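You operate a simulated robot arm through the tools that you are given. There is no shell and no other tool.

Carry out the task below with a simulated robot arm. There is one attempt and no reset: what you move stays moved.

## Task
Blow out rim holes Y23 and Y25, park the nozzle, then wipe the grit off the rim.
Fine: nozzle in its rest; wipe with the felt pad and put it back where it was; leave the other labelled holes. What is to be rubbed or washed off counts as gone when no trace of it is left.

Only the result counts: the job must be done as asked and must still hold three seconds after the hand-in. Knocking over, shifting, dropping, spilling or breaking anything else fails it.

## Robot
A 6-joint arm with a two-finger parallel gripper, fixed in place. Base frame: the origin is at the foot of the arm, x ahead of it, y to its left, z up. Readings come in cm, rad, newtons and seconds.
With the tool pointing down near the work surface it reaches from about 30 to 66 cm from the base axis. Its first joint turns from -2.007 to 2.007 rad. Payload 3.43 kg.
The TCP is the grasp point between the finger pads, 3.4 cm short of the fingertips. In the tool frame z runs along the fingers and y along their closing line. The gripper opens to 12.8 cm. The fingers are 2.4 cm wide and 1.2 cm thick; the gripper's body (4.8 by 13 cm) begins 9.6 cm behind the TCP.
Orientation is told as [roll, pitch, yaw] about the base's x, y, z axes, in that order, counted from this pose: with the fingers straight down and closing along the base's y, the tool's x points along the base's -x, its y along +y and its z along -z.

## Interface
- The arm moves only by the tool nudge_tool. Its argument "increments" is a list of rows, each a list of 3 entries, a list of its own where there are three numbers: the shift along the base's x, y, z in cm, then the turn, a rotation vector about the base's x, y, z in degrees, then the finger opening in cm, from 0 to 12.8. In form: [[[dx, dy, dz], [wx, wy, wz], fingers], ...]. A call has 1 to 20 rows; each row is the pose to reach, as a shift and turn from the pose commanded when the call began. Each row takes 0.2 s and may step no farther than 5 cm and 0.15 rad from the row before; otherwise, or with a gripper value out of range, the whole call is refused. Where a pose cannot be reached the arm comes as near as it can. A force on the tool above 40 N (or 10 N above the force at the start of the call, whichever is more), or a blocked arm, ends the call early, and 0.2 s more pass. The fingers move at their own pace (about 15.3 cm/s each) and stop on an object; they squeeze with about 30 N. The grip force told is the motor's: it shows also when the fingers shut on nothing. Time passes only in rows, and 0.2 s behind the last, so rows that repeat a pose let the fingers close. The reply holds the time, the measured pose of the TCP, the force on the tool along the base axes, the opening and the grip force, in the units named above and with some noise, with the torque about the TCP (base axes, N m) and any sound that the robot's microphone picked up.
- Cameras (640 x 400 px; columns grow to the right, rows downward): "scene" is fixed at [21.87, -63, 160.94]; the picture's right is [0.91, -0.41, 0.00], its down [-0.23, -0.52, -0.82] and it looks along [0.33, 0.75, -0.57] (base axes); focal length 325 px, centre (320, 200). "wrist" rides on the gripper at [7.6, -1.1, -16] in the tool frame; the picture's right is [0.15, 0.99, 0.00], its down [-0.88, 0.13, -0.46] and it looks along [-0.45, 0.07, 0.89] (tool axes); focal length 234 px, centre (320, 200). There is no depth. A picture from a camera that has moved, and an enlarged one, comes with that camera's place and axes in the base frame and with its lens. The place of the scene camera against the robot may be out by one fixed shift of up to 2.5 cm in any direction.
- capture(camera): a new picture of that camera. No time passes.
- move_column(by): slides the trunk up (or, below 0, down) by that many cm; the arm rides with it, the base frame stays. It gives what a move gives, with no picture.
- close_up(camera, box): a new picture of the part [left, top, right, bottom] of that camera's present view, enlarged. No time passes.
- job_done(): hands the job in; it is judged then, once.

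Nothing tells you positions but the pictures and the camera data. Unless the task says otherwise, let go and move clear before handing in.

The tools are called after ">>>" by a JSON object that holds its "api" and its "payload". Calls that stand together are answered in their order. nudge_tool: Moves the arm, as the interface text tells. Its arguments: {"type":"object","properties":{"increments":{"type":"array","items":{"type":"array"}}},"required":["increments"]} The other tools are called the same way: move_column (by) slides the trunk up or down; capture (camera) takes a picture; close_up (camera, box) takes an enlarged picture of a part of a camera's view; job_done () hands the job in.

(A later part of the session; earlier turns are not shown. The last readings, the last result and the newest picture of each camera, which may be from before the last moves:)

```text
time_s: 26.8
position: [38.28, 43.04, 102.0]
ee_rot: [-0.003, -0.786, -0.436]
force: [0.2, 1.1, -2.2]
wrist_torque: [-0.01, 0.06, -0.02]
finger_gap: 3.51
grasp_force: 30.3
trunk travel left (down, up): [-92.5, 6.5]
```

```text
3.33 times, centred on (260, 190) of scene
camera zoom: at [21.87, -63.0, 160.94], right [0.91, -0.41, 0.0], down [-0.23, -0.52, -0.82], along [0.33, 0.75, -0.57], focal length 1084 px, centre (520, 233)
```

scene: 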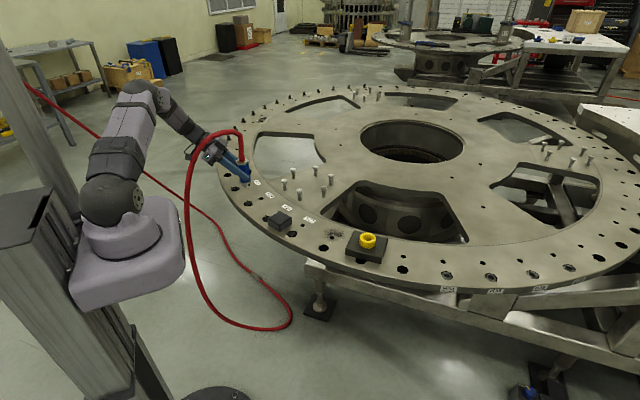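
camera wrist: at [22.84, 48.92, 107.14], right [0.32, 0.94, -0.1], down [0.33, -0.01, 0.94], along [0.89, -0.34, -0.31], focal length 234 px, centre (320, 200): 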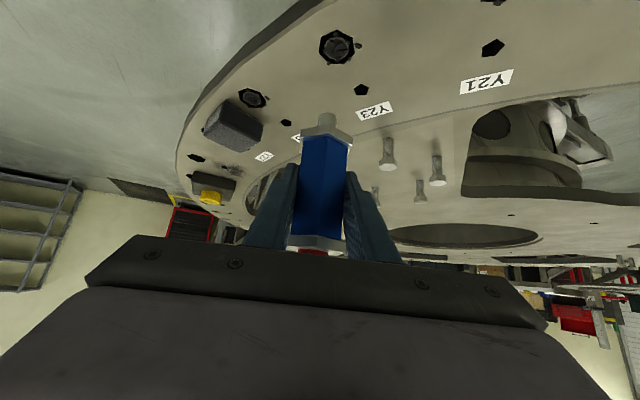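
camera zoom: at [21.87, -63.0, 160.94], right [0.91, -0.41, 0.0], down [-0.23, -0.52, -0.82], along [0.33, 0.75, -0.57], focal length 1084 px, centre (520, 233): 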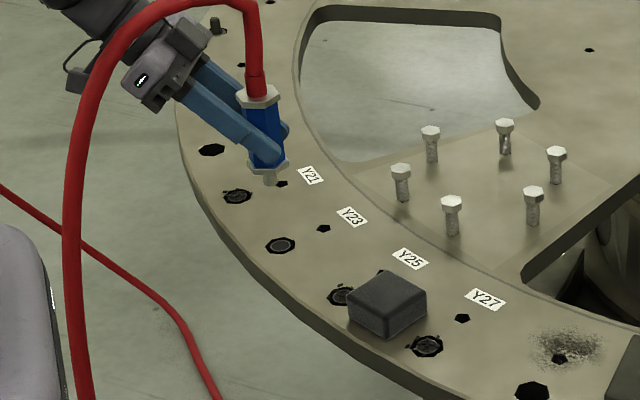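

Y23 is clean. For Y25, I'll rotate the gripper a further 22° about the nozzle axis so the fingertips stay clear of the pad, and move back above Y25.

>>> {"api": "nudge_tool", "payload": {"increments": [[[0, 0, 1], [0, 0, -7], 2], [[0, 0, 2], [0, 0, -14], 2], [[0.5, -1.5, 2], [0, 0, -22], 2], [[1.5, -4.5, 2], [0, 0, -22], 2], [[2.4, -7.5, 2], [0, 0, -22], 2], [[3.3, -10, 2], [0, 0, -22], 2], [[4.15, -12.45, 2], [0, 0, -22], 2], [[4.15, -12.45, 0], [0, 0, -22], 2], [[4.15, -12.45, 0], [0, 0, -22], 2]]}}

>>> {"api": "capture", "payload": {"camera": "wrist"}}

>>> {"api": "capture", "payload": {"camera": "scene"}}

```text
time_s: 28.8
position: [42.45, 30.56, 101.97]
ee_rot: [0.0, -0.785, -0.82]
force: [0.4, -0.2, -2.5]
wrist_torque: [0.02, 0.04, 0.0]
finger_gap: 3.5
grasp_force: 30.2
trunk travel left (down, up): [-92.5, 6.5]
```

```text
taken
camera wrist: at [30.25, 41.91, 107.99], right [0.65, 0.75, -0.1], down [0.3, -0.13, 0.94], along [0.7, -0.65, -0.31], focal length 234 px, centre (320, 200)
```

wrist: 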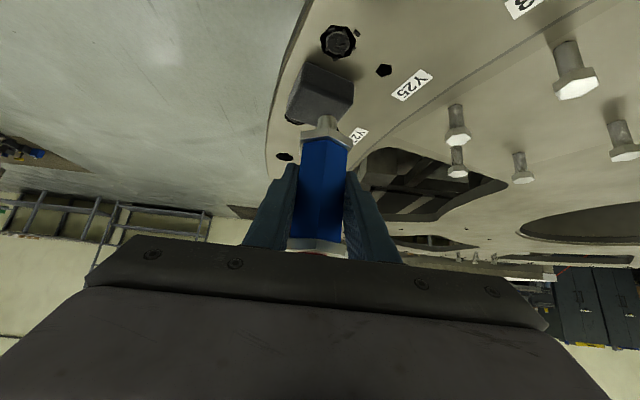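

```text
taken
```

scene: 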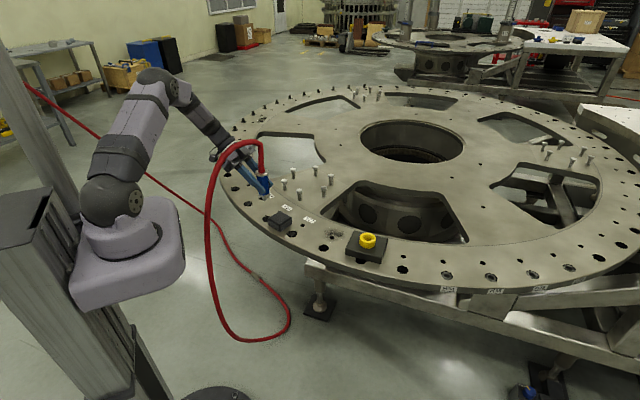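

Y25 is confirmed at (42.46, 30.6), right under the nozzle. I'll descend to ~1 cm above and check alignment and the pad clearance.

>>> {"api": "nudge_tool", "payload": {"increments": [[[0, 0, -3], [0, 0, 0], 2], [[0, 0, -5.5], [0, 0, 0], 2], [[0, 0, -7.5], [0, 0, 0], 2], [[0, 0, -7.5], [0, 0, 0], 2]]}}

>>> {"api": "close_up", "payload": {"camera": "wrist", "box": [230, 40, 430, 180]}}

>>> {"api": "close_up", "payload": {"camera": "scene", "box": [210, 150, 330, 250]}}

```text
time_s: 29.8
position: [42.48, 30.48, 94.48]
ee_rot: [0.0, -0.785, -0.821]
force: [-0.2, 0.2, -3.1]
wrist_torque: [0.06, 0.04, 0.01]
finger_gap: 3.52
grasp_force: 29.8
trunk travel left (down, up): [-92.5, 6.5]
```

```text
2.86 times, centred on (330, 110) of wrist
camera zoom: at [30.22, 41.9, 100.43], right [0.65, 0.75, -0.1], down [0.3, -0.13, 0.94], along [0.7, -0.65, -0.31], focal length 669 px, centre (291, 457)
```

zoom: 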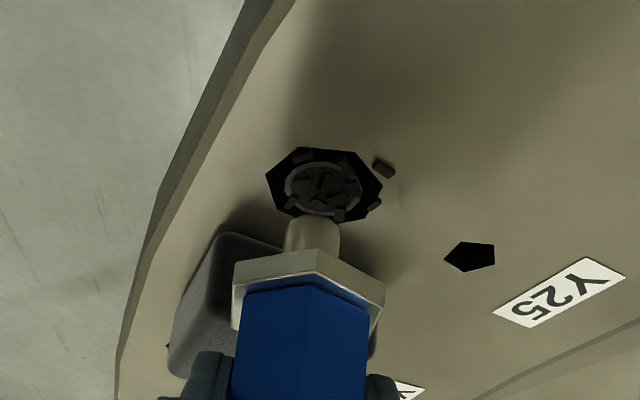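

```text
4.00 times, centred on (270, 200) of scene
camera zoom: at [21.87, -63.0, 160.94], right [0.91, -0.41, 0.0], down [-0.23, -0.52, -0.82], along [0.33, 0.75, -0.57], focal length 1301 px, centre (520, 200)
```

zoom: 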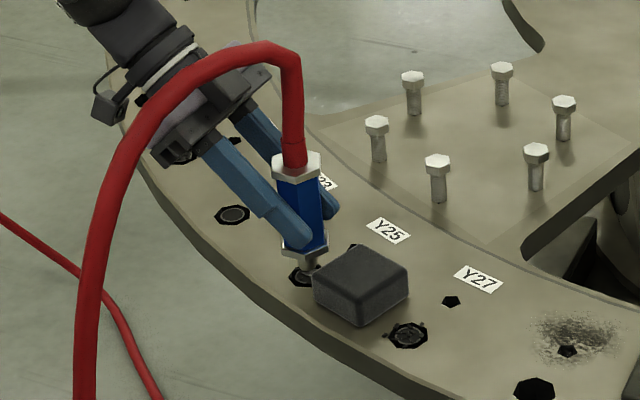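

Aligned within 0.1 cm. I'll lower and press the tip onto the seat as I did on Y23.

>>> {"api": "nudge_tool", "payload": {"increments": [[[0, 0.1, -0.4], [0, 0, 0], 2], [[0, 0.1, -0.8], [0, 0, 0], 2], [[0, 0.1, -1.1], [0, 0, 0], 2], [[0, 0.1, -1.3], [0, 0, 0], 2], [[0, 0.1, -1.5], [0, 0, 0], 2], [[0, 0.1, -1.5], [0, 0, 0], 2], [[0, 0.1, -1.5], [0, 0, 0], 2], [[0, 0.1, -1.5], [0, 0, 0], 2]]}}

>>> {"api": "close_up", "payload": {"camera": "wrist", "box": [230, 40, 430, 180]}}

>>> {"api": "close_up", "payload": {"camera": "scene", "box": [210, 150, 330, 250]}}

```text
time_s: 31.6
position: [42.55, 30.5, 93.23]
ee_rot: [0.004, -0.785, -0.825]
force: [0.6, 1.0, 19.2]
wrist_torque: [-0.07, -0.07, -0.03]
finger_gap: 3.52
grasp_force: 30.4
trunk travel left (down, up): [-92.5, 6.5]
```

```text
2.86 times, centred on (330, 110) of wrist
camera zoom: at [30.12, 41.99, 99.15], right [0.65, 0.75, -0.1], down [0.3, -0.13, 0.95], along [0.7, -0.65, -0.31], focal length 669 px, centre (291, 457)
```

zoom: 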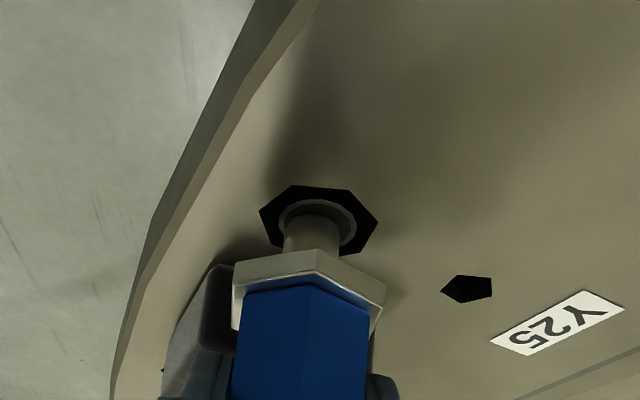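

```text
4.00 times, centred on (270, 200) of scene
camera zoom: at [21.87, -63.0, 160.94], right [0.91, -0.41, 0.0], down [-0.23, -0.52, -0.82], along [0.33, 0.75, -0.57], focal length 1301 px, centre (520, 200)
```

zoom: 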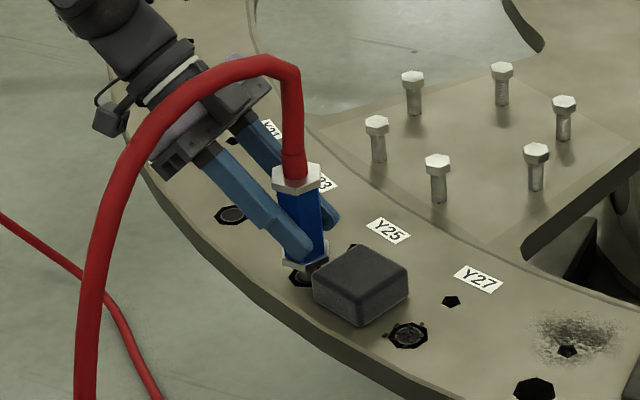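

Y25 is clean too and the pad has not moved. I'll lift, carry the nozzle back along the high inner path and stop 10 cm above its rest with the original yaw.

>>> {"api": "nudge_tool", "payload": {"increments": [[[0, 0, 1], [0, 0, 0], 2], [[0, 0, 4], [0, 0, 0], 2], [[0, 0, 8], [0, 0, 0], 2], [[0, 0, 12], [0, 0, 0], 2], [[2, 0, 16], [0, 0, 0], 2], [[5, -0.5, 19.5], [0, 0, 0], 2], [[8.5, -2, 20], [0, 0, 0], 2], [[12, -3.5, 20], [0, 0, 7], 2], [[15.5, -6, 20], [0, 0, 14], 2], [[18, -9, 20], [0, 0, 22], 2], [[20, -12.5, 20], [0, 0, 22], 2], [[21.5, -16, 20], [0, 0, 22], 2], [[23, -19.5, 20], [0, 0, 22], 2], [[24.2, -23, 20], [0, 0, 22], 2], [[24.8, -26.3, 19], [0, 0, 22], 2], [[25.2, -29.55, 17], [0, 0, 22], 2], [[25.2, -29.55, 13.45], [0, 0, 22], 2], [[25.2, -29.55, 13.45], [0, 0, 22], 2]]}}

>>> {"api": "capture", "payload": {"camera": "wrist"}}

>>> {"api": "capture", "payload": {"camera": "scene"}}

```text
time_s: 35.4
position: [67.69, 1.14, 106.44]
ee_rot: [0.001, -0.786, -0.435]
force: [-0.3, 0.7, -1.8]
wrist_torque: [0.0, 0.0, 0.02]
finger_gap: 3.55
grasp_force: 29.9
trunk travel left (down, up): [-92.5, 6.5]
```

```text
taken
camera wrist: at [52.02, 7.04, 112.35], right [0.32, 0.94, -0.1], down [0.33, -0.01, 0.94], along [0.89, -0.34, -0.31], focal length 234 px, centre (320, 200)
```

wrist: 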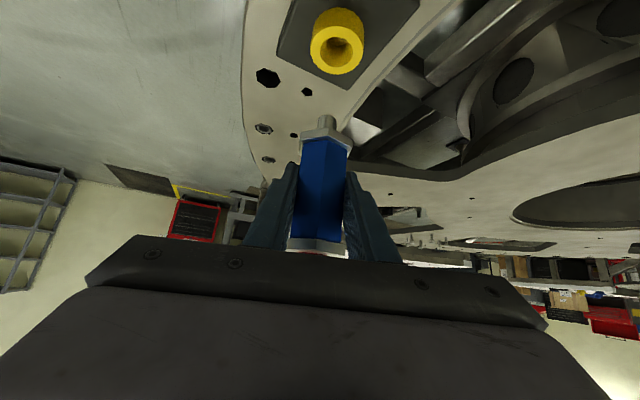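

```text
taken
```

scene: 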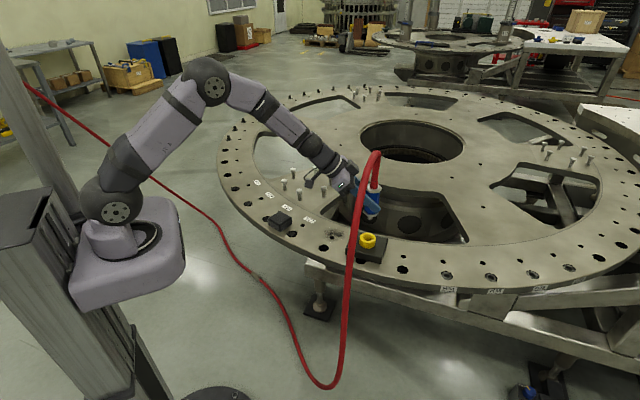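

Back over the rest in the same pose as after the first lift. I'll lower most of the way and check alignment with the collar.

>>> {"api": "nudge_tool", "payload": {"increments": [[[0, 0, -3], [0, 0, 0], 2], [[0, 0, -5.5], [0, 0, 0], 2], [[0, 0, -7.5], [0, 0, 0], 2], [[0, 0, -7.5], [0, 0, 0], 2]]}}

>>> {"api": "close_up", "payload": {"camera": "wrist", "box": [230, 40, 430, 180]}}

>>> {"api": "close_up", "payload": {"camera": "scene", "box": [310, 170, 430, 270]}}

```text
time_s: 36.4
position: [67.8, 1.09, 98.89]
ee_rot: [0.001, -0.784, -0.436]
force: [0.0, 0.0, -2.8]
wrist_torque: [0.02, -0.02, -0.02]
finger_gap: 3.51
grasp_force: 29.9
trunk travel left (down, up): [-92.5, 6.5]
```

```text
2.86 times, centred on (330, 110) of wrist
camera zoom: at [52.07, 7.09, 104.93], right [0.32, 0.94, -0.1], down [0.33, -0.01, 0.94], along [0.89, -0.34, -0.31], focal length 669 px, centre (291, 457)
```

zoom: 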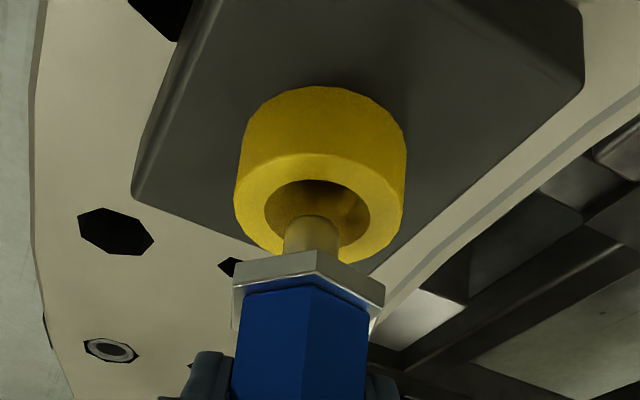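

```text
4.00 times, centred on (370, 220) of scene
camera zoom: at [21.87, -63.0, 160.94], right [0.91, -0.41, 0.0], down [-0.23, -0.52, -0.82], along [0.33, 0.75, -0.57], focal length 1301 px, centre (120, 120)
```

zoom: 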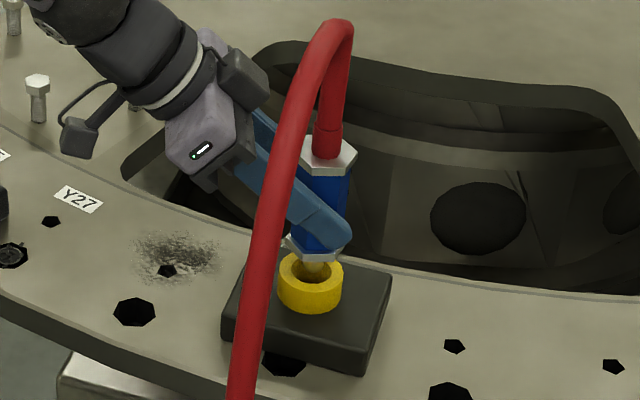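

The tip lines up with the collar bore. I'll lower it the rest of the way in small steps.

>>> {"api": "nudge_tool", "payload": {"increments": [[[0, 0, -0.8], [0, 0, 0], 2], [[0, 0, -1.5], [0, 0, 0], 2], [[0, 0, -2.0], [0, 0, 0], 2], [[0, 0, -2.3], [0, 0, 0], 2], [[0, 0, -2.4], [0, 0, 0], 2], [[0, 0, -2.4], [0, 0, 0], 2]]}}

>>> {"api": "close_up", "payload": {"camera": "wrist", "box": [230, 40, 430, 180]}}

```text
time_s: 37.8
position: [67.81, 1.02, 96.58]
ee_rot: [0.0, -0.787, -0.436]
force: [0.8, 0.4, -3.0]
wrist_torque: [0.01, -0.01, -0.02]
finger_gap: 3.48
grasp_force: 29.8
trunk travel left (down, up): [-92.5, 6.5]
```

```text
2.86 times, centred on (330, 110) of wrist
camera zoom: at [52.0, 7.1, 102.49], right [0.32, 0.94, -0.1], down [0.33, -0.01, 0.94], along [0.89, -0.34, -0.31], focal length 669 px, centre (291, 457)
```

zoom: 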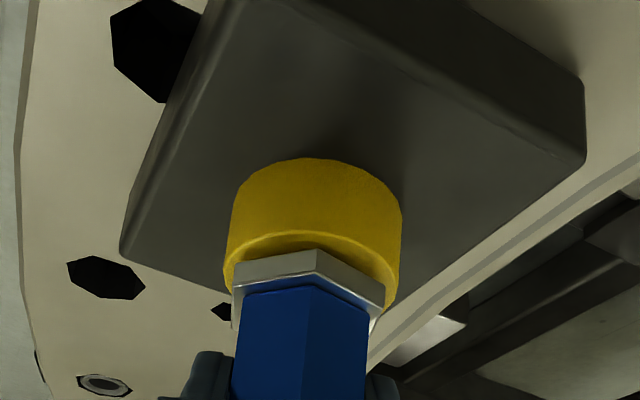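

Nearly seated, still carrying its weight. I'll lower in 0.1 cm steps until the weight comes off.

>>> {"api": "nudge_tool", "payload": {"increments": [[[0, 0, -0.1], [0, 0, 0], 2], [[0, 0, -0.2], [0, 0, 0], 2], [[0, 0, -0.3], [0, 0, 0], 2], [[0, 0, -0.3], [0, 0, 0], 2]]}}

>>> {"api": "close_up", "payload": {"camera": "wrist", "box": [230, 40, 430, 180]}}

```text
time_s: 38.8
position: [67.71, 1.14, 96.14]
ee_rot: [0.0, -0.786, -0.437]
force: [0.1, -0.5, -1.5]
wrist_torque: [0.0, 0.04, 0.01]
finger_gap: 3.5
grasp_force: 30.3
trunk travel left (down, up): [-92.5, 6.5]
```

```text
2.86 times, centred on (330, 110) of wrist
camera zoom: at [51.99, 7.1, 102.19], right [0.32, 0.94, -0.1], down [0.33, -0.01, 0.94], along [0.89, -0.34, -0.31], focal length 669 px, centre (291, 457)
```

zoom: 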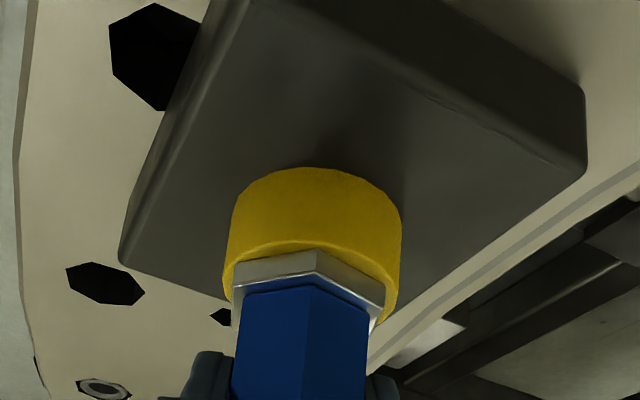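

>>> {"api": "nudge_tool", "payload": {"increments": [[[0, 0, -0.1], [0, 0, 0], 2], [[0, 0, -0.1], [0, 0, 0], 2], [[0, 0, -0.1], [0, 0, 0], 2]]}}

```text
time_s: 39.6
position: [67.75, 1.13, 96.22]
ee_rot: [0.001, -0.788, -0.437]
force: [-0.3, -0.5, 2.4]
wrist_torque: [0.03, 0.08, -0.01]
finger_gap: 3.54
grasp_force: 29.7
trunk travel left (down, up): [-92.5, 6.5]
```

The nozzle is seated (weight is off the gripper). I'll open the fingers and back away along the approach direction.

>>> {"api": "nudge_tool", "payload": {"increments": [[[0, 0, 0], [0, 0, 0], 5], [[0, 0, 0], [0, 0, 0], 9], [[0, 0, 0], [0, 0, 0], 12.8], [[0, 0, 0], [0, 0, 0], 12.8]]}}

>>> {"api": "capture", "payload": {"camera": "wrist"}}

>>> {"api": "close_up", "payload": {"camera": "scene", "box": [310, 150, 430, 270]}}

```text
time_s: 40.6
position: [67.62, 1.09, 96.19]
ee_rot: [0.0, -0.785, -0.436]
force: [-0.1, -0.7, -0.4]
wrist_torque: [0.01, -0.01, 0.02]
finger_gap: 12.77
grasp_force: 0.0
trunk travel left (down, up): [-92.5, 6.5]
```

```text
taken
camera wrist: at [51.96, 7.09, 102.12], right [0.32, 0.94, -0.1], down [0.33, -0.01, 0.94], along [0.89, -0.34, -0.31], focal length 234 px, centre (320, 200)
```

wrist: 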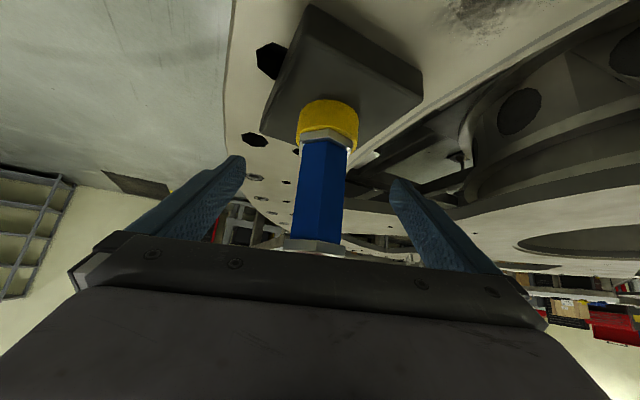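

```text
3.33 times, centred on (370, 210) of scene
camera zoom: at [21.87, -63.0, 160.94], right [0.91, -0.41, 0.0], down [-0.23, -0.52, -0.82], along [0.33, 0.75, -0.57], focal length 1084 px, centre (153, 167)
```

zoom: 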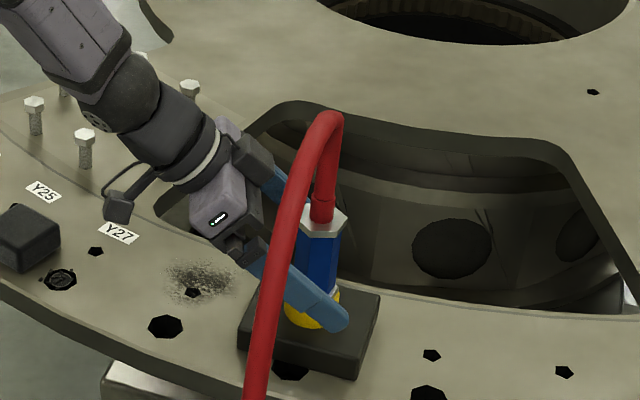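

The nozzle stands free in its rest. I'll back off along the approach line, keeping clear of the hose.

>>> {"api": "nudge_tool", "payload": {"increments": [[[-1.3, 0.6, 1.4], [0, 0, 0], 12.8], [[-2.6, 1.2, 2.8], [0, 0, 0], 12.8], [[-4.5, 2.1, 5], [0, 0, 0], 12.8], [[-6.4, 3, 7.1], [0, 0, 0], 12.8], [[-9, 4.2, 9.9], [0, 0, 0], 12.8], [[-11.5, 5.4, 12.7], [0, 0, 0], 12.8], [[-14.1, 6.6, 15.5], [0, 0, 0], 12.8], [[-14.1, 6.6, 15.5], [0, 0, 0], 12.8]]}}

>>> {"api": "capture", "payload": {"camera": "wrist"}}

>>> {"api": "close_up", "payload": {"camera": "scene", "box": [220, 150, 420, 280]}}

```text
time_s: 42.4
position: [53.57, 7.6, 111.69]
ee_rot: [-0.001, -0.783, -0.436]
force: [-0.3, 0.4, 0.6]
wrist_torque: [-0.02, 0.03, 0.0]
finger_gap: 12.81
grasp_force: 0.1
trunk travel left (down, up): [-92.5, 6.5]
```

```text
taken
camera wrist: at [37.9, 13.66, 117.65], right [0.32, 0.94, -0.1], down [0.33, -0.01, 0.94], along [0.89, -0.34, -0.31], focal length 234 px, centre (320, 200)
```

wrist: 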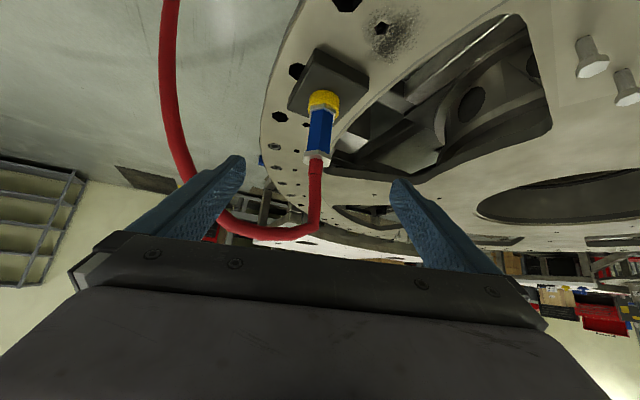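

```text
3.08 times, centred on (320, 215) of scene
camera zoom: at [21.87, -63.0, 160.94], right [0.91, -0.41, 0.0], down [-0.23, -0.52, -0.82], along [0.33, 0.75, -0.57], focal length 1001 px, centre (320, 154)
```

zoom: 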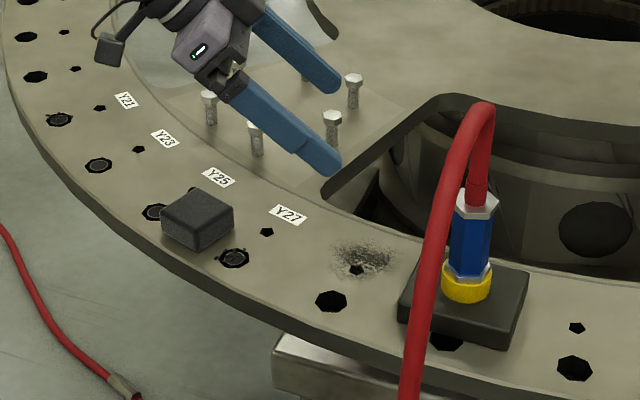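

The nozzle is parked upright as at the start. Next I'll bring the tool back to pointing straight down over the area between the pad and the grit to measure both.

>>> {"api": "nudge_tool", "payload": {"increments": [[[-1, 1.2, 0], [3.17, 6.8, 0], 12.8], [[-2, 2.4, 0], [6.34, 13.6, 0], 12.8], [[-3, 3.6, 0], [9.51, 20.4, 0], 12.8], [[-4, 4.8, 0], [12.68, 27.2, 0], 12.8], [[-5, 6, -1], [15.85, 34, 0], 12.8], [[-5.5, 7.4, -2.5], [19.02, 40.78, 0], 12.8], [[-5.5, 7.4, -3.5], [19.02, 40.78, 0], 12.8]]}}

>>> {"api": "capture", "payload": {"camera": "wrist"}}

```text
time_s: 44.0
position: [48.13, 15.05, 108.3]
ee_rot: [0.0, 0.003, -0.435]
force: [1.1, -0.5, 0.4]
wrist_torque: [-0.02, -0.01, 0.03]
finger_gap: 12.77
grasp_force: 0.0
trunk travel left (down, up): [-92.5, 6.5]
```

```text
taken
camera wrist: at [40.56, 17.3, 124.2], right [0.28, 0.96, 0.0], down [0.85, -0.25, 0.45], along [0.44, -0.13, -0.89], focal length 234 px, centre (320, 200)
```

wrist: 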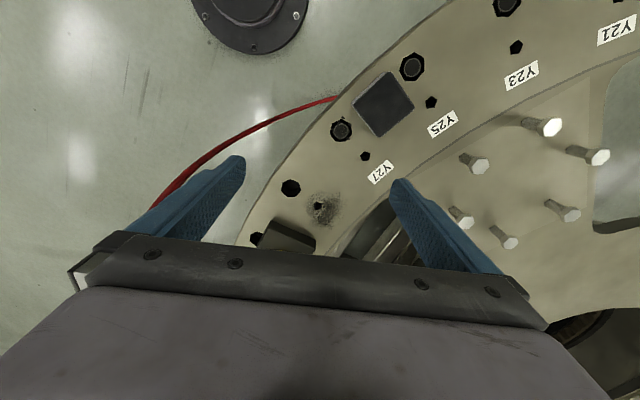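

>>> {"api": "close_up", "payload": {"camera": "wrist", "box": [310, 40, 470, 140]}}

>>> {"api": "close_up", "payload": {"camera": "wrist", "box": [240, 150, 400, 250]}}

```text
4.00 times, centred on (390, 90) of wrist
camera zoom: at [40.56, 17.3, 124.2], right [0.28, 0.96, 0.0], down [0.85, -0.25, 0.45], along [0.44, -0.13, -0.89], focal length 937 px, centre (40, 640)
```

zoom: 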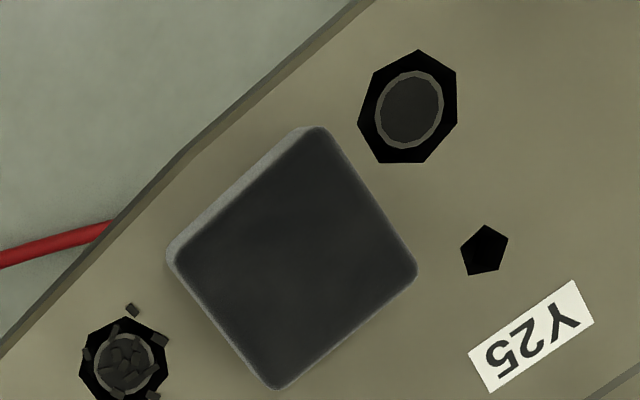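

```text
4.00 times, centred on (320, 200) of wrist
camera zoom: at [40.56, 17.3, 124.2], right [0.28, 0.96, 0.0], down [0.85, -0.25, 0.45], along [0.44, -0.13, -0.89], focal length 937 px, centre (320, 200)
```

zoom: 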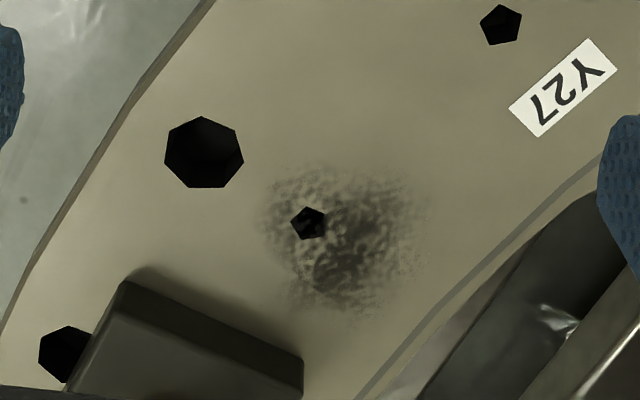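

From this overhead view the pad is a ~6 cm square centred near (46.2, 24.9), turned about 26.5°, and the grit covers roughly x 57–66, y 8.5–17, close to the rest's edge. I'll turn the gripper so it closes on the pad's radial faces and move above the pad.

>>> {"api": "nudge_tool", "payload": {"increments": [[[-0.4, 2.2, 0], [0, 0, -7.7], 9], [[-0.8, 4.4, 0], [0, 0, -15.4], 9], [[-1.2, 6.6, -1], [0, 0, -23.1], 9], [[-1.6, 8.8, -3], [0, 0, -30.8], 9], [[-1.95, 9.85, -6], [0, 0, -38.5], 9], [[-1.95, 9.85, -8.3], [0, 0, -38.5], 9], [[-1.95, 9.85, -8.3], [0, 0, -38.5], 9]]}}

>>> {"api": "capture", "payload": {"camera": "wrist"}}

>>> {"api": "close_up", "payload": {"camera": "scene", "box": [220, 150, 360, 260]}}

```text
time_s: 45.6
position: [46.04, 24.96, 99.86]
ee_rot: [0.001, 0.0, -1.111]
force: [0.4, 0.1, -1.0]
wrist_torque: [0.0, -0.02, -0.02]
finger_gap: 8.99
grasp_force: 0.0
trunk travel left (down, up): [-92.5, 6.5]
```

```text
taken
camera wrist: at [41.59, 31.21, 115.84], right [0.82, 0.57, 0.0], down [0.51, -0.73, 0.46], along [0.26, -0.37, -0.89], focal length 234 px, centre (320, 200)
```

wrist: 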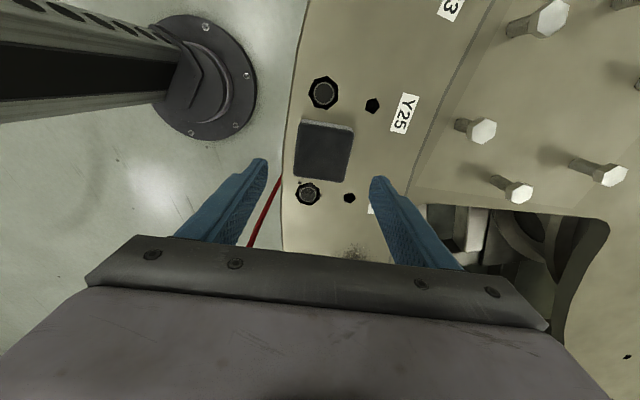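

```text
3.64 times, centred on (290, 205) of scene
camera zoom: at [21.87, -63.0, 160.94], right [0.91, -0.41, 0.0], down [-0.23, -0.52, -0.82], along [0.33, 0.75, -0.57], focal length 1183 px, centre (429, 182)
```

zoom: 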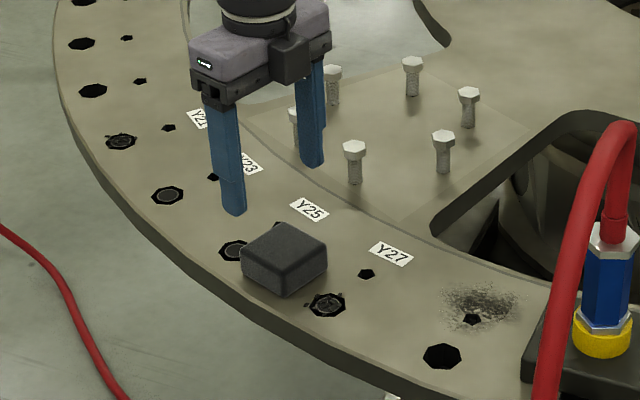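

>>> {"api": "close_up", "payload": {"camera": "wrist", "box": [240, 80, 400, 220]}}

```text
2.86 times, centred on (320, 150) of wrist
camera zoom: at [41.59, 31.21, 115.84], right [0.82, 0.57, 0.0], down [0.51, -0.73, 0.46], along [0.26, -0.37, -0.89], focal length 669 px, centre (320, 343)
```

zoom: 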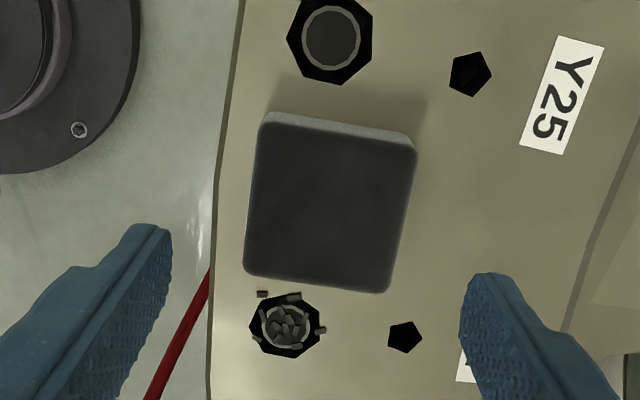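

The pad centre refines to (46.28, 25.0) at 26.5°, matching the gripper's closing line. I'll descend straddling it, first to a check height.

>>> {"api": "nudge_tool", "payload": {"increments": [[[0.2, 0.05, -2], [0, 0, 0], 9], [[0.2, 0.05, -4], [0, 0, 0], 9], [[0.2, 0.05, -6], [0, 0, 0], 9], [[0.2, 0.05, -7.5], [0, 0, 0], 9], [[0.2, 0.05, -7.5], [0, 0, 0], 9]]}}

>>> {"api": "capture", "payload": {"camera": "wrist"}}

>>> {"api": "close_up", "payload": {"camera": "scene", "box": [220, 160, 340, 260]}}

```text
time_s: 46.8
position: [46.27, 24.98, 92.38]
ee_rot: [0.001, 0.0, -1.107]
force: [-0.9, -0.9, -0.4]
wrist_torque: [-0.01, -0.05, 0.02]
finger_gap: 9.0
grasp_force: 0.1
trunk travel left (down, up): [-92.5, 6.5]
```

```text
taken
camera wrist: at [41.8, 31.26, 108.36], right [0.82, 0.57, 0.0], down [0.51, -0.73, 0.46], along [0.26, -0.37, -0.89], focal length 234 px, centre (320, 200)
```

wrist: 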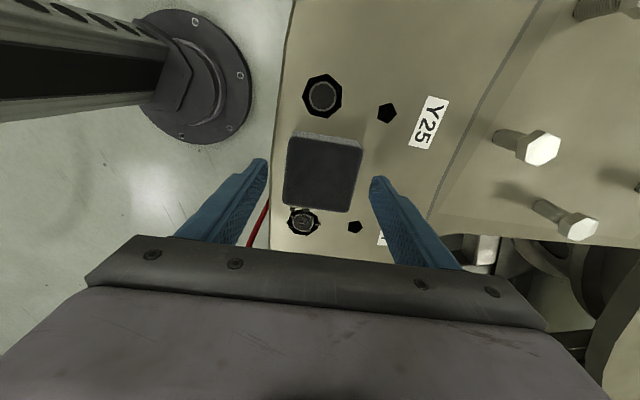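

```text
4.00 times, centred on (280, 210) of scene
camera zoom: at [21.87, -63.0, 160.94], right [0.91, -0.41, 0.0], down [-0.23, -0.52, -0.82], along [0.33, 0.75, -0.57], focal length 1301 px, centre (480, 160)
```

zoom: 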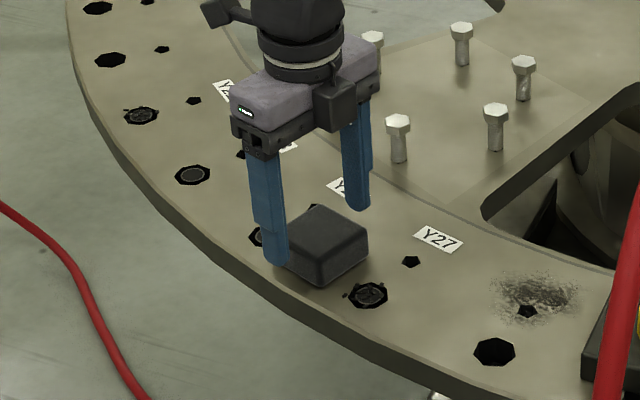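

The pad is centred between the fingers. I'll lower the last 2.2 cm and close on it.

>>> {"api": "nudge_tool", "payload": {"increments": [[[0, 0, -0.8], [0, 0, 0], 9], [[0, 0, -1.5], [0, 0, 0], 9], [[0, 0, -2.1], [0, 0, 0], 9], [[0, 0, -2.1], [0, 0, 0], 9]]}}

>>> {"api": "close_up", "payload": {"camera": "wrist", "box": [220, 100, 420, 240]}}

>>> {"api": "close_up", "payload": {"camera": "scene", "box": [220, 160, 340, 260]}}

```text
time_s: 47.8
position: [46.35, 25.02, 90.25]
ee_rot: [0.002, 0.0, -1.107]
force: [0.6, 1.0, 0.1]
wrist_torque: [0.03, 0.02, 0.02]
finger_gap: 9.0
grasp_force: 0.1
trunk travel left (down, up): [-92.5, 6.5]
```

```text
2.86 times, centred on (320, 170) of wrist
camera zoom: at [41.8, 31.29, 106.27], right [0.82, 0.57, 0.0], down [0.51, -0.73, 0.46], along [0.26, -0.37, -0.89], focal length 669 px, centre (320, 286)
```

zoom: 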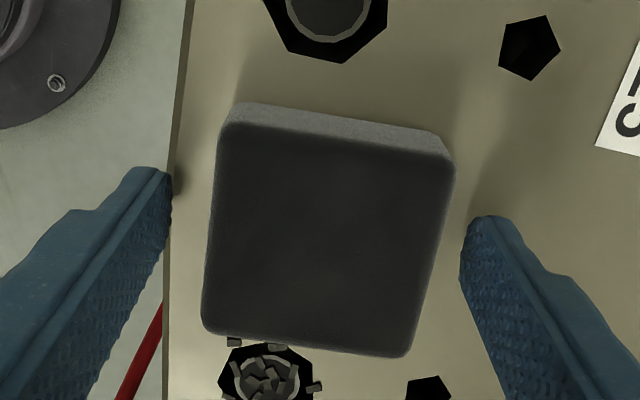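

```text
4.00 times, centred on (280, 210) of scene
camera zoom: at [21.87, -63.0, 160.94], right [0.91, -0.41, 0.0], down [-0.23, -0.52, -0.82], along [0.33, 0.75, -0.57], focal length 1301 px, centre (480, 160)
```

zoom: 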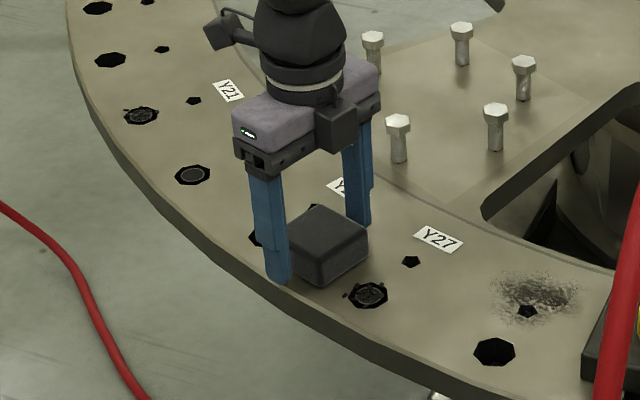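

The pad sits about 0.2 cm nearer the inner finger, so I'll shift slightly that way, then close.

>>> {"api": "nudge_tool", "payload": {"increments": [[[0.18, 0.09, 0], [0, 0, 0], 9], [[0.18, 0.09, 0], [0, 0, 0], 7], [[0.18, 0.09, 0], [0, 0, 0], 5], [[0.18, 0.09, 0], [0, 0, 0], 4], [[0.18, 0.09, 0], [0, 0, 0], 4]]}}

>>> {"api": "close_up", "payload": {"camera": "wrist", "box": [220, 100, 420, 240]}}

>>> {"api": "close_up", "payload": {"camera": "scene", "box": [220, 160, 340, 260]}}

```text
time_s: 49.0
position: [46.62, 25.02, 90.39]
ee_rot: [0.001, -0.001, -1.109]
force: [0.1, -0.5, 0.7]
wrist_torque: [-0.01, 0.0, 0.0]
finger_gap: 6.37
grasp_force: 30.2
trunk travel left (down, up): [-92.5, 6.5]
```

```text
2.86 times, centred on (320, 170) of wrist
camera zoom: at [41.99, 31.35, 106.27], right [0.82, 0.57, 0.0], down [0.51, -0.73, 0.46], along [0.26, -0.37, -0.89], focal length 669 px, centre (320, 286)
```

zoom: 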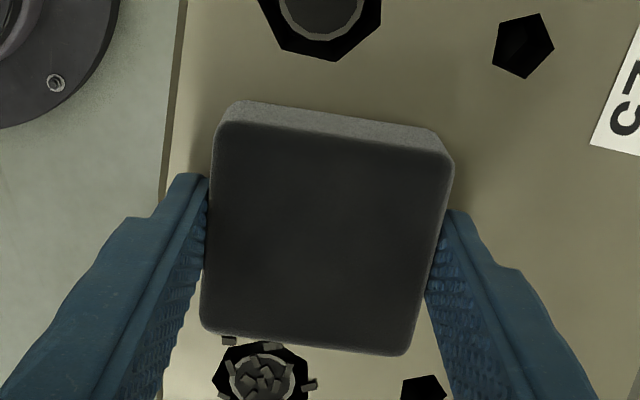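

```text
4.00 times, centred on (280, 210) of scene
camera zoom: at [21.87, -63.0, 160.94], right [0.91, -0.41, 0.0], down [-0.23, -0.52, -0.82], along [0.33, 0.75, -0.57], focal length 1301 px, centre (480, 160)
```

zoom: 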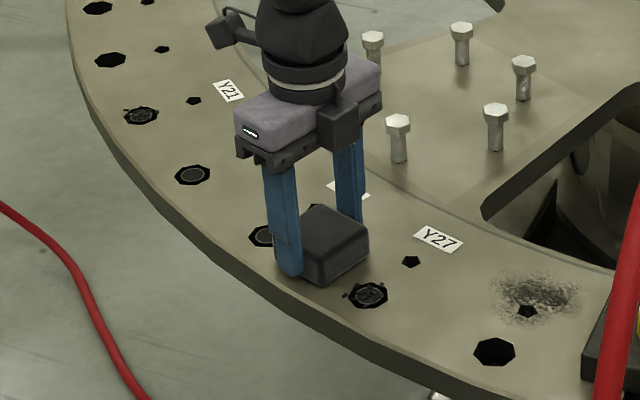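

The pad is held (6.4 cm across) and hasn't shifted. I'll lift it clear and carry it over to the grit, turning it to line up with the rest's edge.

>>> {"api": "nudge_tool", "payload": {"increments": [[[0, 0, 1.5], [0, 0, 0], 4], [[0, 0, 4], [0, 0, 0], 4], [[0, 0, 7], [0, 0, 0], 4], [[2, -2.3, 7], [0, 0, 4], 4], [[4, -4.6, 7], [0, 0, 8], 4], [[6, -7, 7], [0, 0, 12], 4], [[8, -9.4, 7], [0, 0, 16], 4], [[10, -11.7, 7], [0, 0, 19], 4], [[11.6, -13.65, 7], [0, 0, 19], 4], [[11.6, -13.65, 7], [0, 0, 19], 4]]}}

>>> {"api": "capture", "payload": {"camera": "wrist"}}

>>> {"api": "capture", "payload": {"camera": "scene"}}

```text
time_s: 51.2
position: [58.06, 11.47, 97.2]
ee_rot: [0.001, 0.001, -0.776]
force: [0.3, 0.6, -0.5]
wrist_torque: [0.0, 0.02, -0.02]
finger_gap: 6.38
grasp_force: 29.5
trunk travel left (down, up): [-92.5, 6.5]
```

```text
taken
camera wrist: at [51.8, 15.98, 113.2], right [0.59, 0.81, 0.0], down [0.72, -0.52, 0.46], along [0.37, -0.27, -0.89], focal length 234 px, centre (320, 200)
```

wrist: 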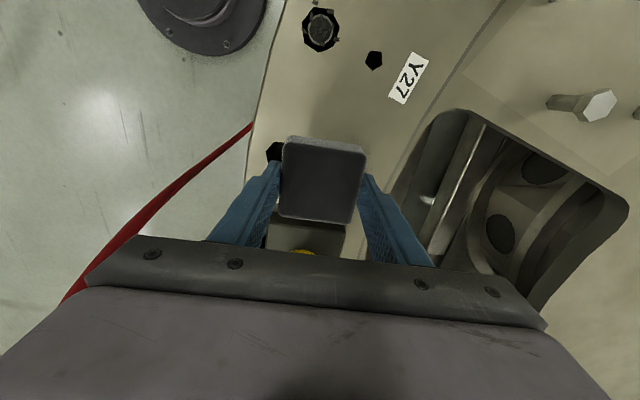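

```text
taken
```

scene: 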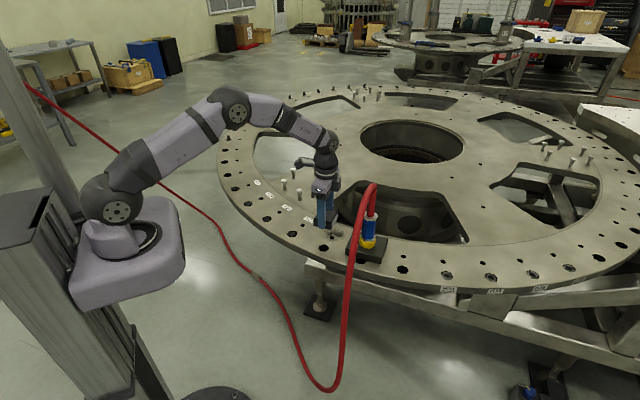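

The pad is above the grit's outer edge. I'll lower it gently until it touches the rim.

>>> {"api": "nudge_tool", "payload": {"increments": [[[0, 0, -2.5], [0, 0, 0], 4], [[0, 0, -4.5], [0, 0, 0], 4], [[0, 0, -6], [0, 0, 0], 4], [[0, 0, -6.6], [0, 0, 0], 4], [[0, 0, -6.8], [0, 0, 0], 4], [[0, 0, -6.8], [0, 0, 0], 4]]}}

>>> {"api": "close_up", "payload": {"camera": "scene", "box": [270, 170, 400, 280]}}

```text
time_s: 52.6
position: [58.04, 11.51, 90.49]
ee_rot: [0.0, 0.001, -0.779]
force: [0.2, 0.1, -0.7]
wrist_torque: [-0.01, 0.0, 0.02]
finger_gap: 6.38
grasp_force: 29.9
trunk travel left (down, up): [-92.5, 6.5]
```

```text
3.64 times, centred on (335, 225) of scene
camera zoom: at [21.87, -63.0, 160.94], right [0.91, -0.41, 0.0], down [-0.23, -0.52, -0.82], along [0.33, 0.75, -0.57], focal length 1183 px, centre (266, 109)
```

zoom: 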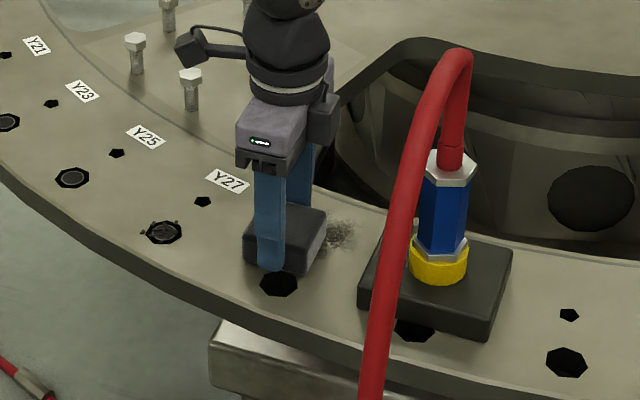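

>>> {"api": "nudge_tool", "payload": {"increments": [[[0, 0, -0.1], [0, 0, 0], 4], [[0, 0, -0.2], [0, 0, 0], 4], [[0, 0, -0.25], [0, 0, 0], 4], [[0, 0, -0.25], [0, 0, 0], 4]]}}

```text
time_s: 53.6
position: [58.15, 11.4, 90.26]
ee_rot: [0.002, 0.001, -0.775]
force: [0.0, -0.1, 4.6]
wrist_torque: [0.0, 0.14, -0.05]
finger_gap: 6.4
grasp_force: 30.2
trunk travel left (down, up): [-92.5, 6.5]
```

The pad touches with about 5 N. I'll start wiping in overlapping strokes with slightly more pressure.

>>> {"api": "nudge_tool", "payload": {"increments": [[[0.77, 0.78, -0.04], [0, 0, 0], 4], [[1.54, 1.56, -0.04], [0, 0, 0], 4], [[2.31, 2.34, -0.04], [0, 0, 0], 4], [[3.08, 3.12, -0.04], [0, 0, 0], 4], [[3.85, 3.9, -0.04], [0, 0, 0], 4], [[4.56, 3.2, -0.04], [0, 0, 0], 4], [[3.79, 2.42, -0.04], [0, 0, 0], 4], [[3.02, 1.64, -0.04], [0, 0, 0], 4], [[2.25, 0.86, -0.04], [0, 0, 0], 4], [[1.48, 0.08, -0.04], [0, 0, 0], 4], [[0.71, -0.7, -0.04], [0, 0, 0], 4], [[1.42, -1.4, -0.04], [0, 0, 0], 4], [[2.19, -0.62, -0.04], [0, 0, 0], 4], [[2.96, 0.16, -0.04], [0, 0, 0], 4], [[3.73, 0.94, -0.04], [0, 0, 0], 4], [[4.5, 1.72, -0.04], [0, 0, 0], 4], [[5.27, 2.5, -0.04], [0, 0, 0], 4]]}}

>>> {"api": "close_up", "payload": {"camera": "scene", "box": [270, 170, 400, 280]}}

>>> {"api": "capture", "payload": {"camera": "wrist"}}

```text
time_s: 57.2
position: [63.17, 13.91, 90.27]
ee_rot: [0.002, -0.002, -0.776]
force: [-3.3, -3.6, 9.6]
wrist_torque: [-0.19, 0.18, -0.01]
finger_gap: 6.41
grasp_force: 30.0
trunk travel left (down, up): [-92.5, 6.5]
```

```text
3.64 times, centred on (335, 225) of scene
camera zoom: at [21.87, -63.0, 160.94], right [0.91, -0.41, 0.0], down [-0.23, -0.52, -0.82], along [0.33, 0.75, -0.57], focal length 1183 px, centre (266, 109)
```

zoom: 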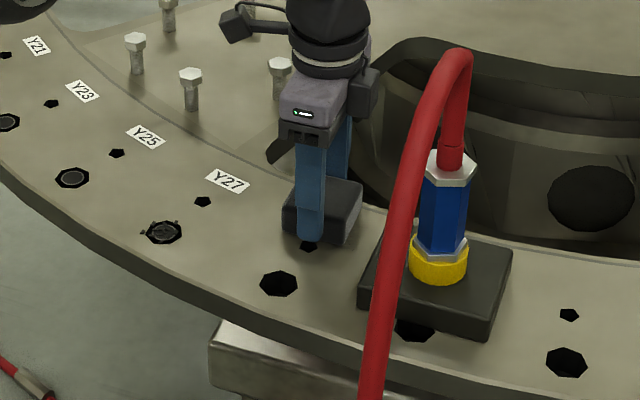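

```text
taken
camera wrist: at [56.91, 18.38, 106.24], right [0.59, 0.81, 0.0], down [0.72, -0.52, 0.46], along [0.37, -0.27, -0.89], focal length 234 px, centre (320, 200)
```

wrist: 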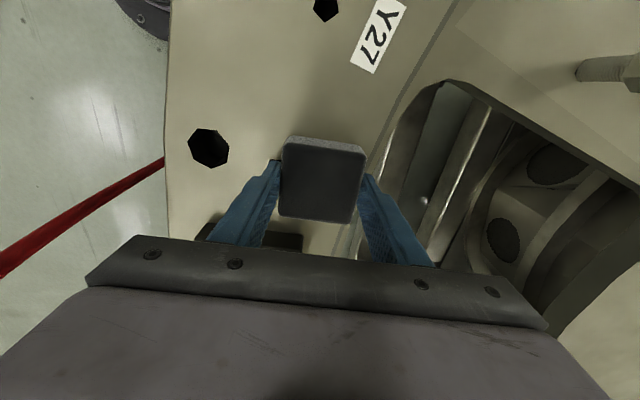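

The wiped area is coming clean with ~10 N pressure. I'll continue with the next stroke closer to the rest, then check the gap to it.

>>> {"api": "nudge_tool", "payload": {"increments": [[[0.36, -1.06, 0], [0, 0, 0], 4], [[-0.41, -1.84, 0], [0, 0, 0], 4], [[-1.18, -2.62, 0], [0, 0, 0], 4], [[-1.95, -3.4, 0], [0, 0, 0], 4], [[-2.72, -4.18, 0], [0, 0, 0], 4], [[-3.14, -4.6, 0], [0, 0, 0], 4]]}}

>>> {"api": "close_up", "payload": {"camera": "scene", "box": [290, 180, 410, 270]}}

>>> {"api": "close_up", "payload": {"camera": "wrist", "box": [220, 110, 420, 250]}}

```text
time_s: 58.6
position: [60.12, 9.38, 90.23]
ee_rot: [0.001, -0.001, -0.777]
force: [3.0, 4.3, 10.2]
wrist_torque: [0.09, -0.1, -0.02]
finger_gap: 6.36
grasp_force: 29.8
trunk travel left (down, up): [-92.5, 6.5]
```

```text
4.44 times, centred on (350, 225) of scene
camera zoom: at [21.87, -63.0, 160.94], right [0.91, -0.41, 0.0], down [-0.23, -0.52, -0.82], along [0.33, 0.75, -0.57], focal length 1446 px, centre (187, 89)
```

zoom: 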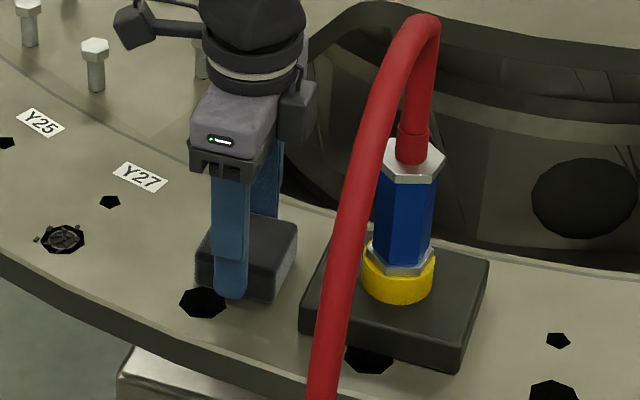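

```text
2.86 times, centred on (320, 180) of wrist
camera zoom: at [53.84, 13.87, 106.23], right [0.59, 0.81, 0.0], down [0.72, -0.52, 0.46], along [0.37, -0.27, -0.89], focal length 669 px, centre (320, 257)
```

zoom: 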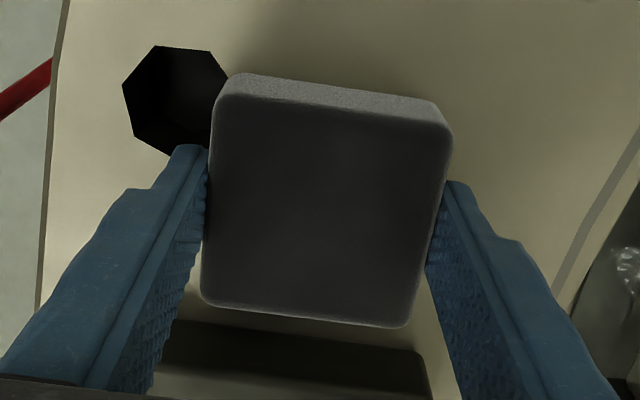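

There's still over a centimetre to the rest, so I'll make the last stroke line about 0.9 cm closer, then lift to inspect.

>>> {"api": "nudge_tool", "payload": {"increments": [[[0.33, -0.33, 0], [0, 0, 0], 4], [[0.67, -0.66, 0], [0, 0, 0], 4], [[1.44, 0.12, 0], [0, 0, 0], 4], [[2.21, 0.9, 0], [0, 0, 0], 4], [[2.98, 1.69, 0], [0, 0, 0], 4], [[3.75, 2.47, 0], [0, 0, 0], 4], [[4.17, 2.89, 0], [0, 0, 0], 4], [[3.4, 2.11, 0], [0, 0, 0], 4], [[2.63, 1.33, 0], [0, 0, 0], 4]]}}

>>> {"api": "close_up", "payload": {"camera": "scene", "box": [270, 170, 400, 280]}}

```text
time_s: 60.6
position: [62.68, 10.59, 90.16]
ee_rot: [0.001, 0.0, -0.775]
force: [0.5, 0.7, 9.0]
wrist_torque: [0.03, -0.05, -0.03]
finger_gap: 6.4
grasp_force: 30.1
trunk travel left (down, up): [-92.5, 6.5]
```

```text
3.64 times, centred on (335, 225) of scene
camera zoom: at [21.87, -63.0, 160.94], right [0.91, -0.41, 0.0], down [-0.23, -0.52, -0.82], along [0.33, 0.75, -0.57], focal length 1183 px, centre (266, 109)
```

zoom: 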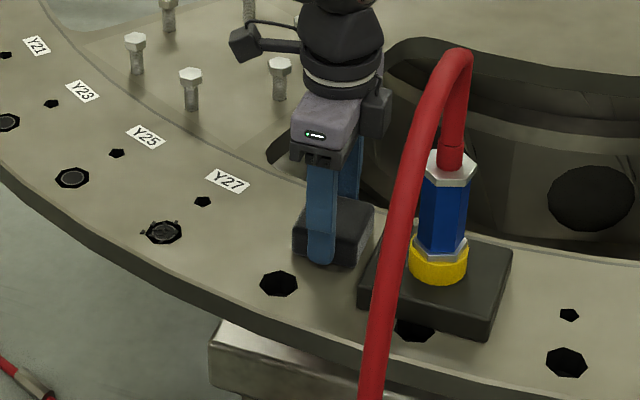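

The area behind the pad already looks clean. I'll add a full second pass with crosswise strokes to make sure no trace stays.

>>> {"api": "nudge_tool", "payload": {"increments": [[[-1.02, 1.0, 0], [0, 0, 0], 4], [[-2.01, 1.98, 0], [0, 0, 0], 4], [[-3.07, 3.03, 0], [0, 0, 0], 4], [[-4.05, 2.04, 0], [0, 0, 0], 4], [[-2.99, 0.99, 0], [0, 0, 0], 4], [[-2.0, 0.01, 0], [0, 0, 0], 4], [[-1.0, -0.97, 0], [0, 0, 0], 4], [[-1.84, -1.83, 0], [0, 0, 0], 4], [[-2.84, -0.84, 0], [0, 0, 0], 4], [[-3.83, 0.14, 0], [0, 0, 0], 4], [[-4.89, 1.18, 0], [0, 0, 0], 4], [[-3.49, 2.6, 0], [0, 0, 0], 4], [[-2.09, 4.02, 0], [0, 0, 0], 4], [[-1.03, 2.97, 0], [0, 0, 0], 4], [[-0.04, 1.99, 0], [0, 0, 0], 4], [[0.96, 1.01, 0], [0, 0, 0], 4], [[1.8, 1.87, 0], [0, 0, 0], 4], [[0.8, 2.85, 0], [0, 0, 0], 4], [[-0.19, 3.83, 0], [0, 0, 0], 4], [[-1.25, 4.87, 0], [0, 0, 0], 4]]}}

>>> {"api": "close_up", "payload": {"camera": "scene", "box": [270, 170, 400, 280]}}

>>> {"api": "capture", "payload": {"camera": "wrist"}}

```text
time_s: 64.8
position: [61.55, 15.51, 90.22]
ee_rot: [0.001, 0.0, -0.776]
force: [0.6, -0.5, 7.4]
wrist_torque: [-0.03, 0.05, 0.08]
finger_gap: 6.39
grasp_force: 30.3
trunk travel left (down, up): [-92.5, 6.5]
```

```text
3.64 times, centred on (335, 225) of scene
camera zoom: at [21.87, -63.0, 160.94], right [0.91, -0.41, 0.0], down [-0.23, -0.52, -0.82], along [0.33, 0.75, -0.57], focal length 1183 px, centre (266, 109)
```

zoom: 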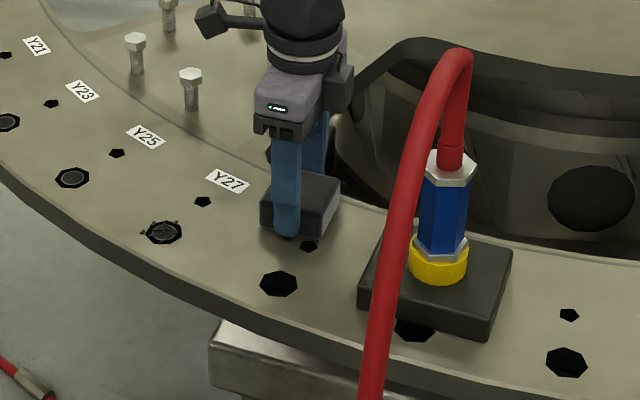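

```text
taken
camera wrist: at [55.24, 19.99, 106.22], right [0.59, 0.81, 0.0], down [0.72, -0.52, 0.46], along [0.37, -0.27, -0.89], focal length 234 px, centre (320, 200)
```

wrist: 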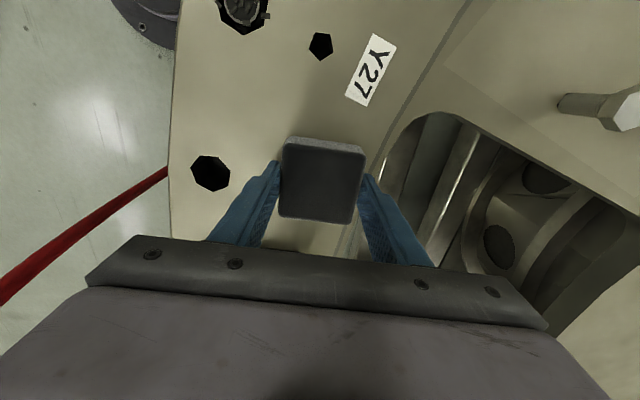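

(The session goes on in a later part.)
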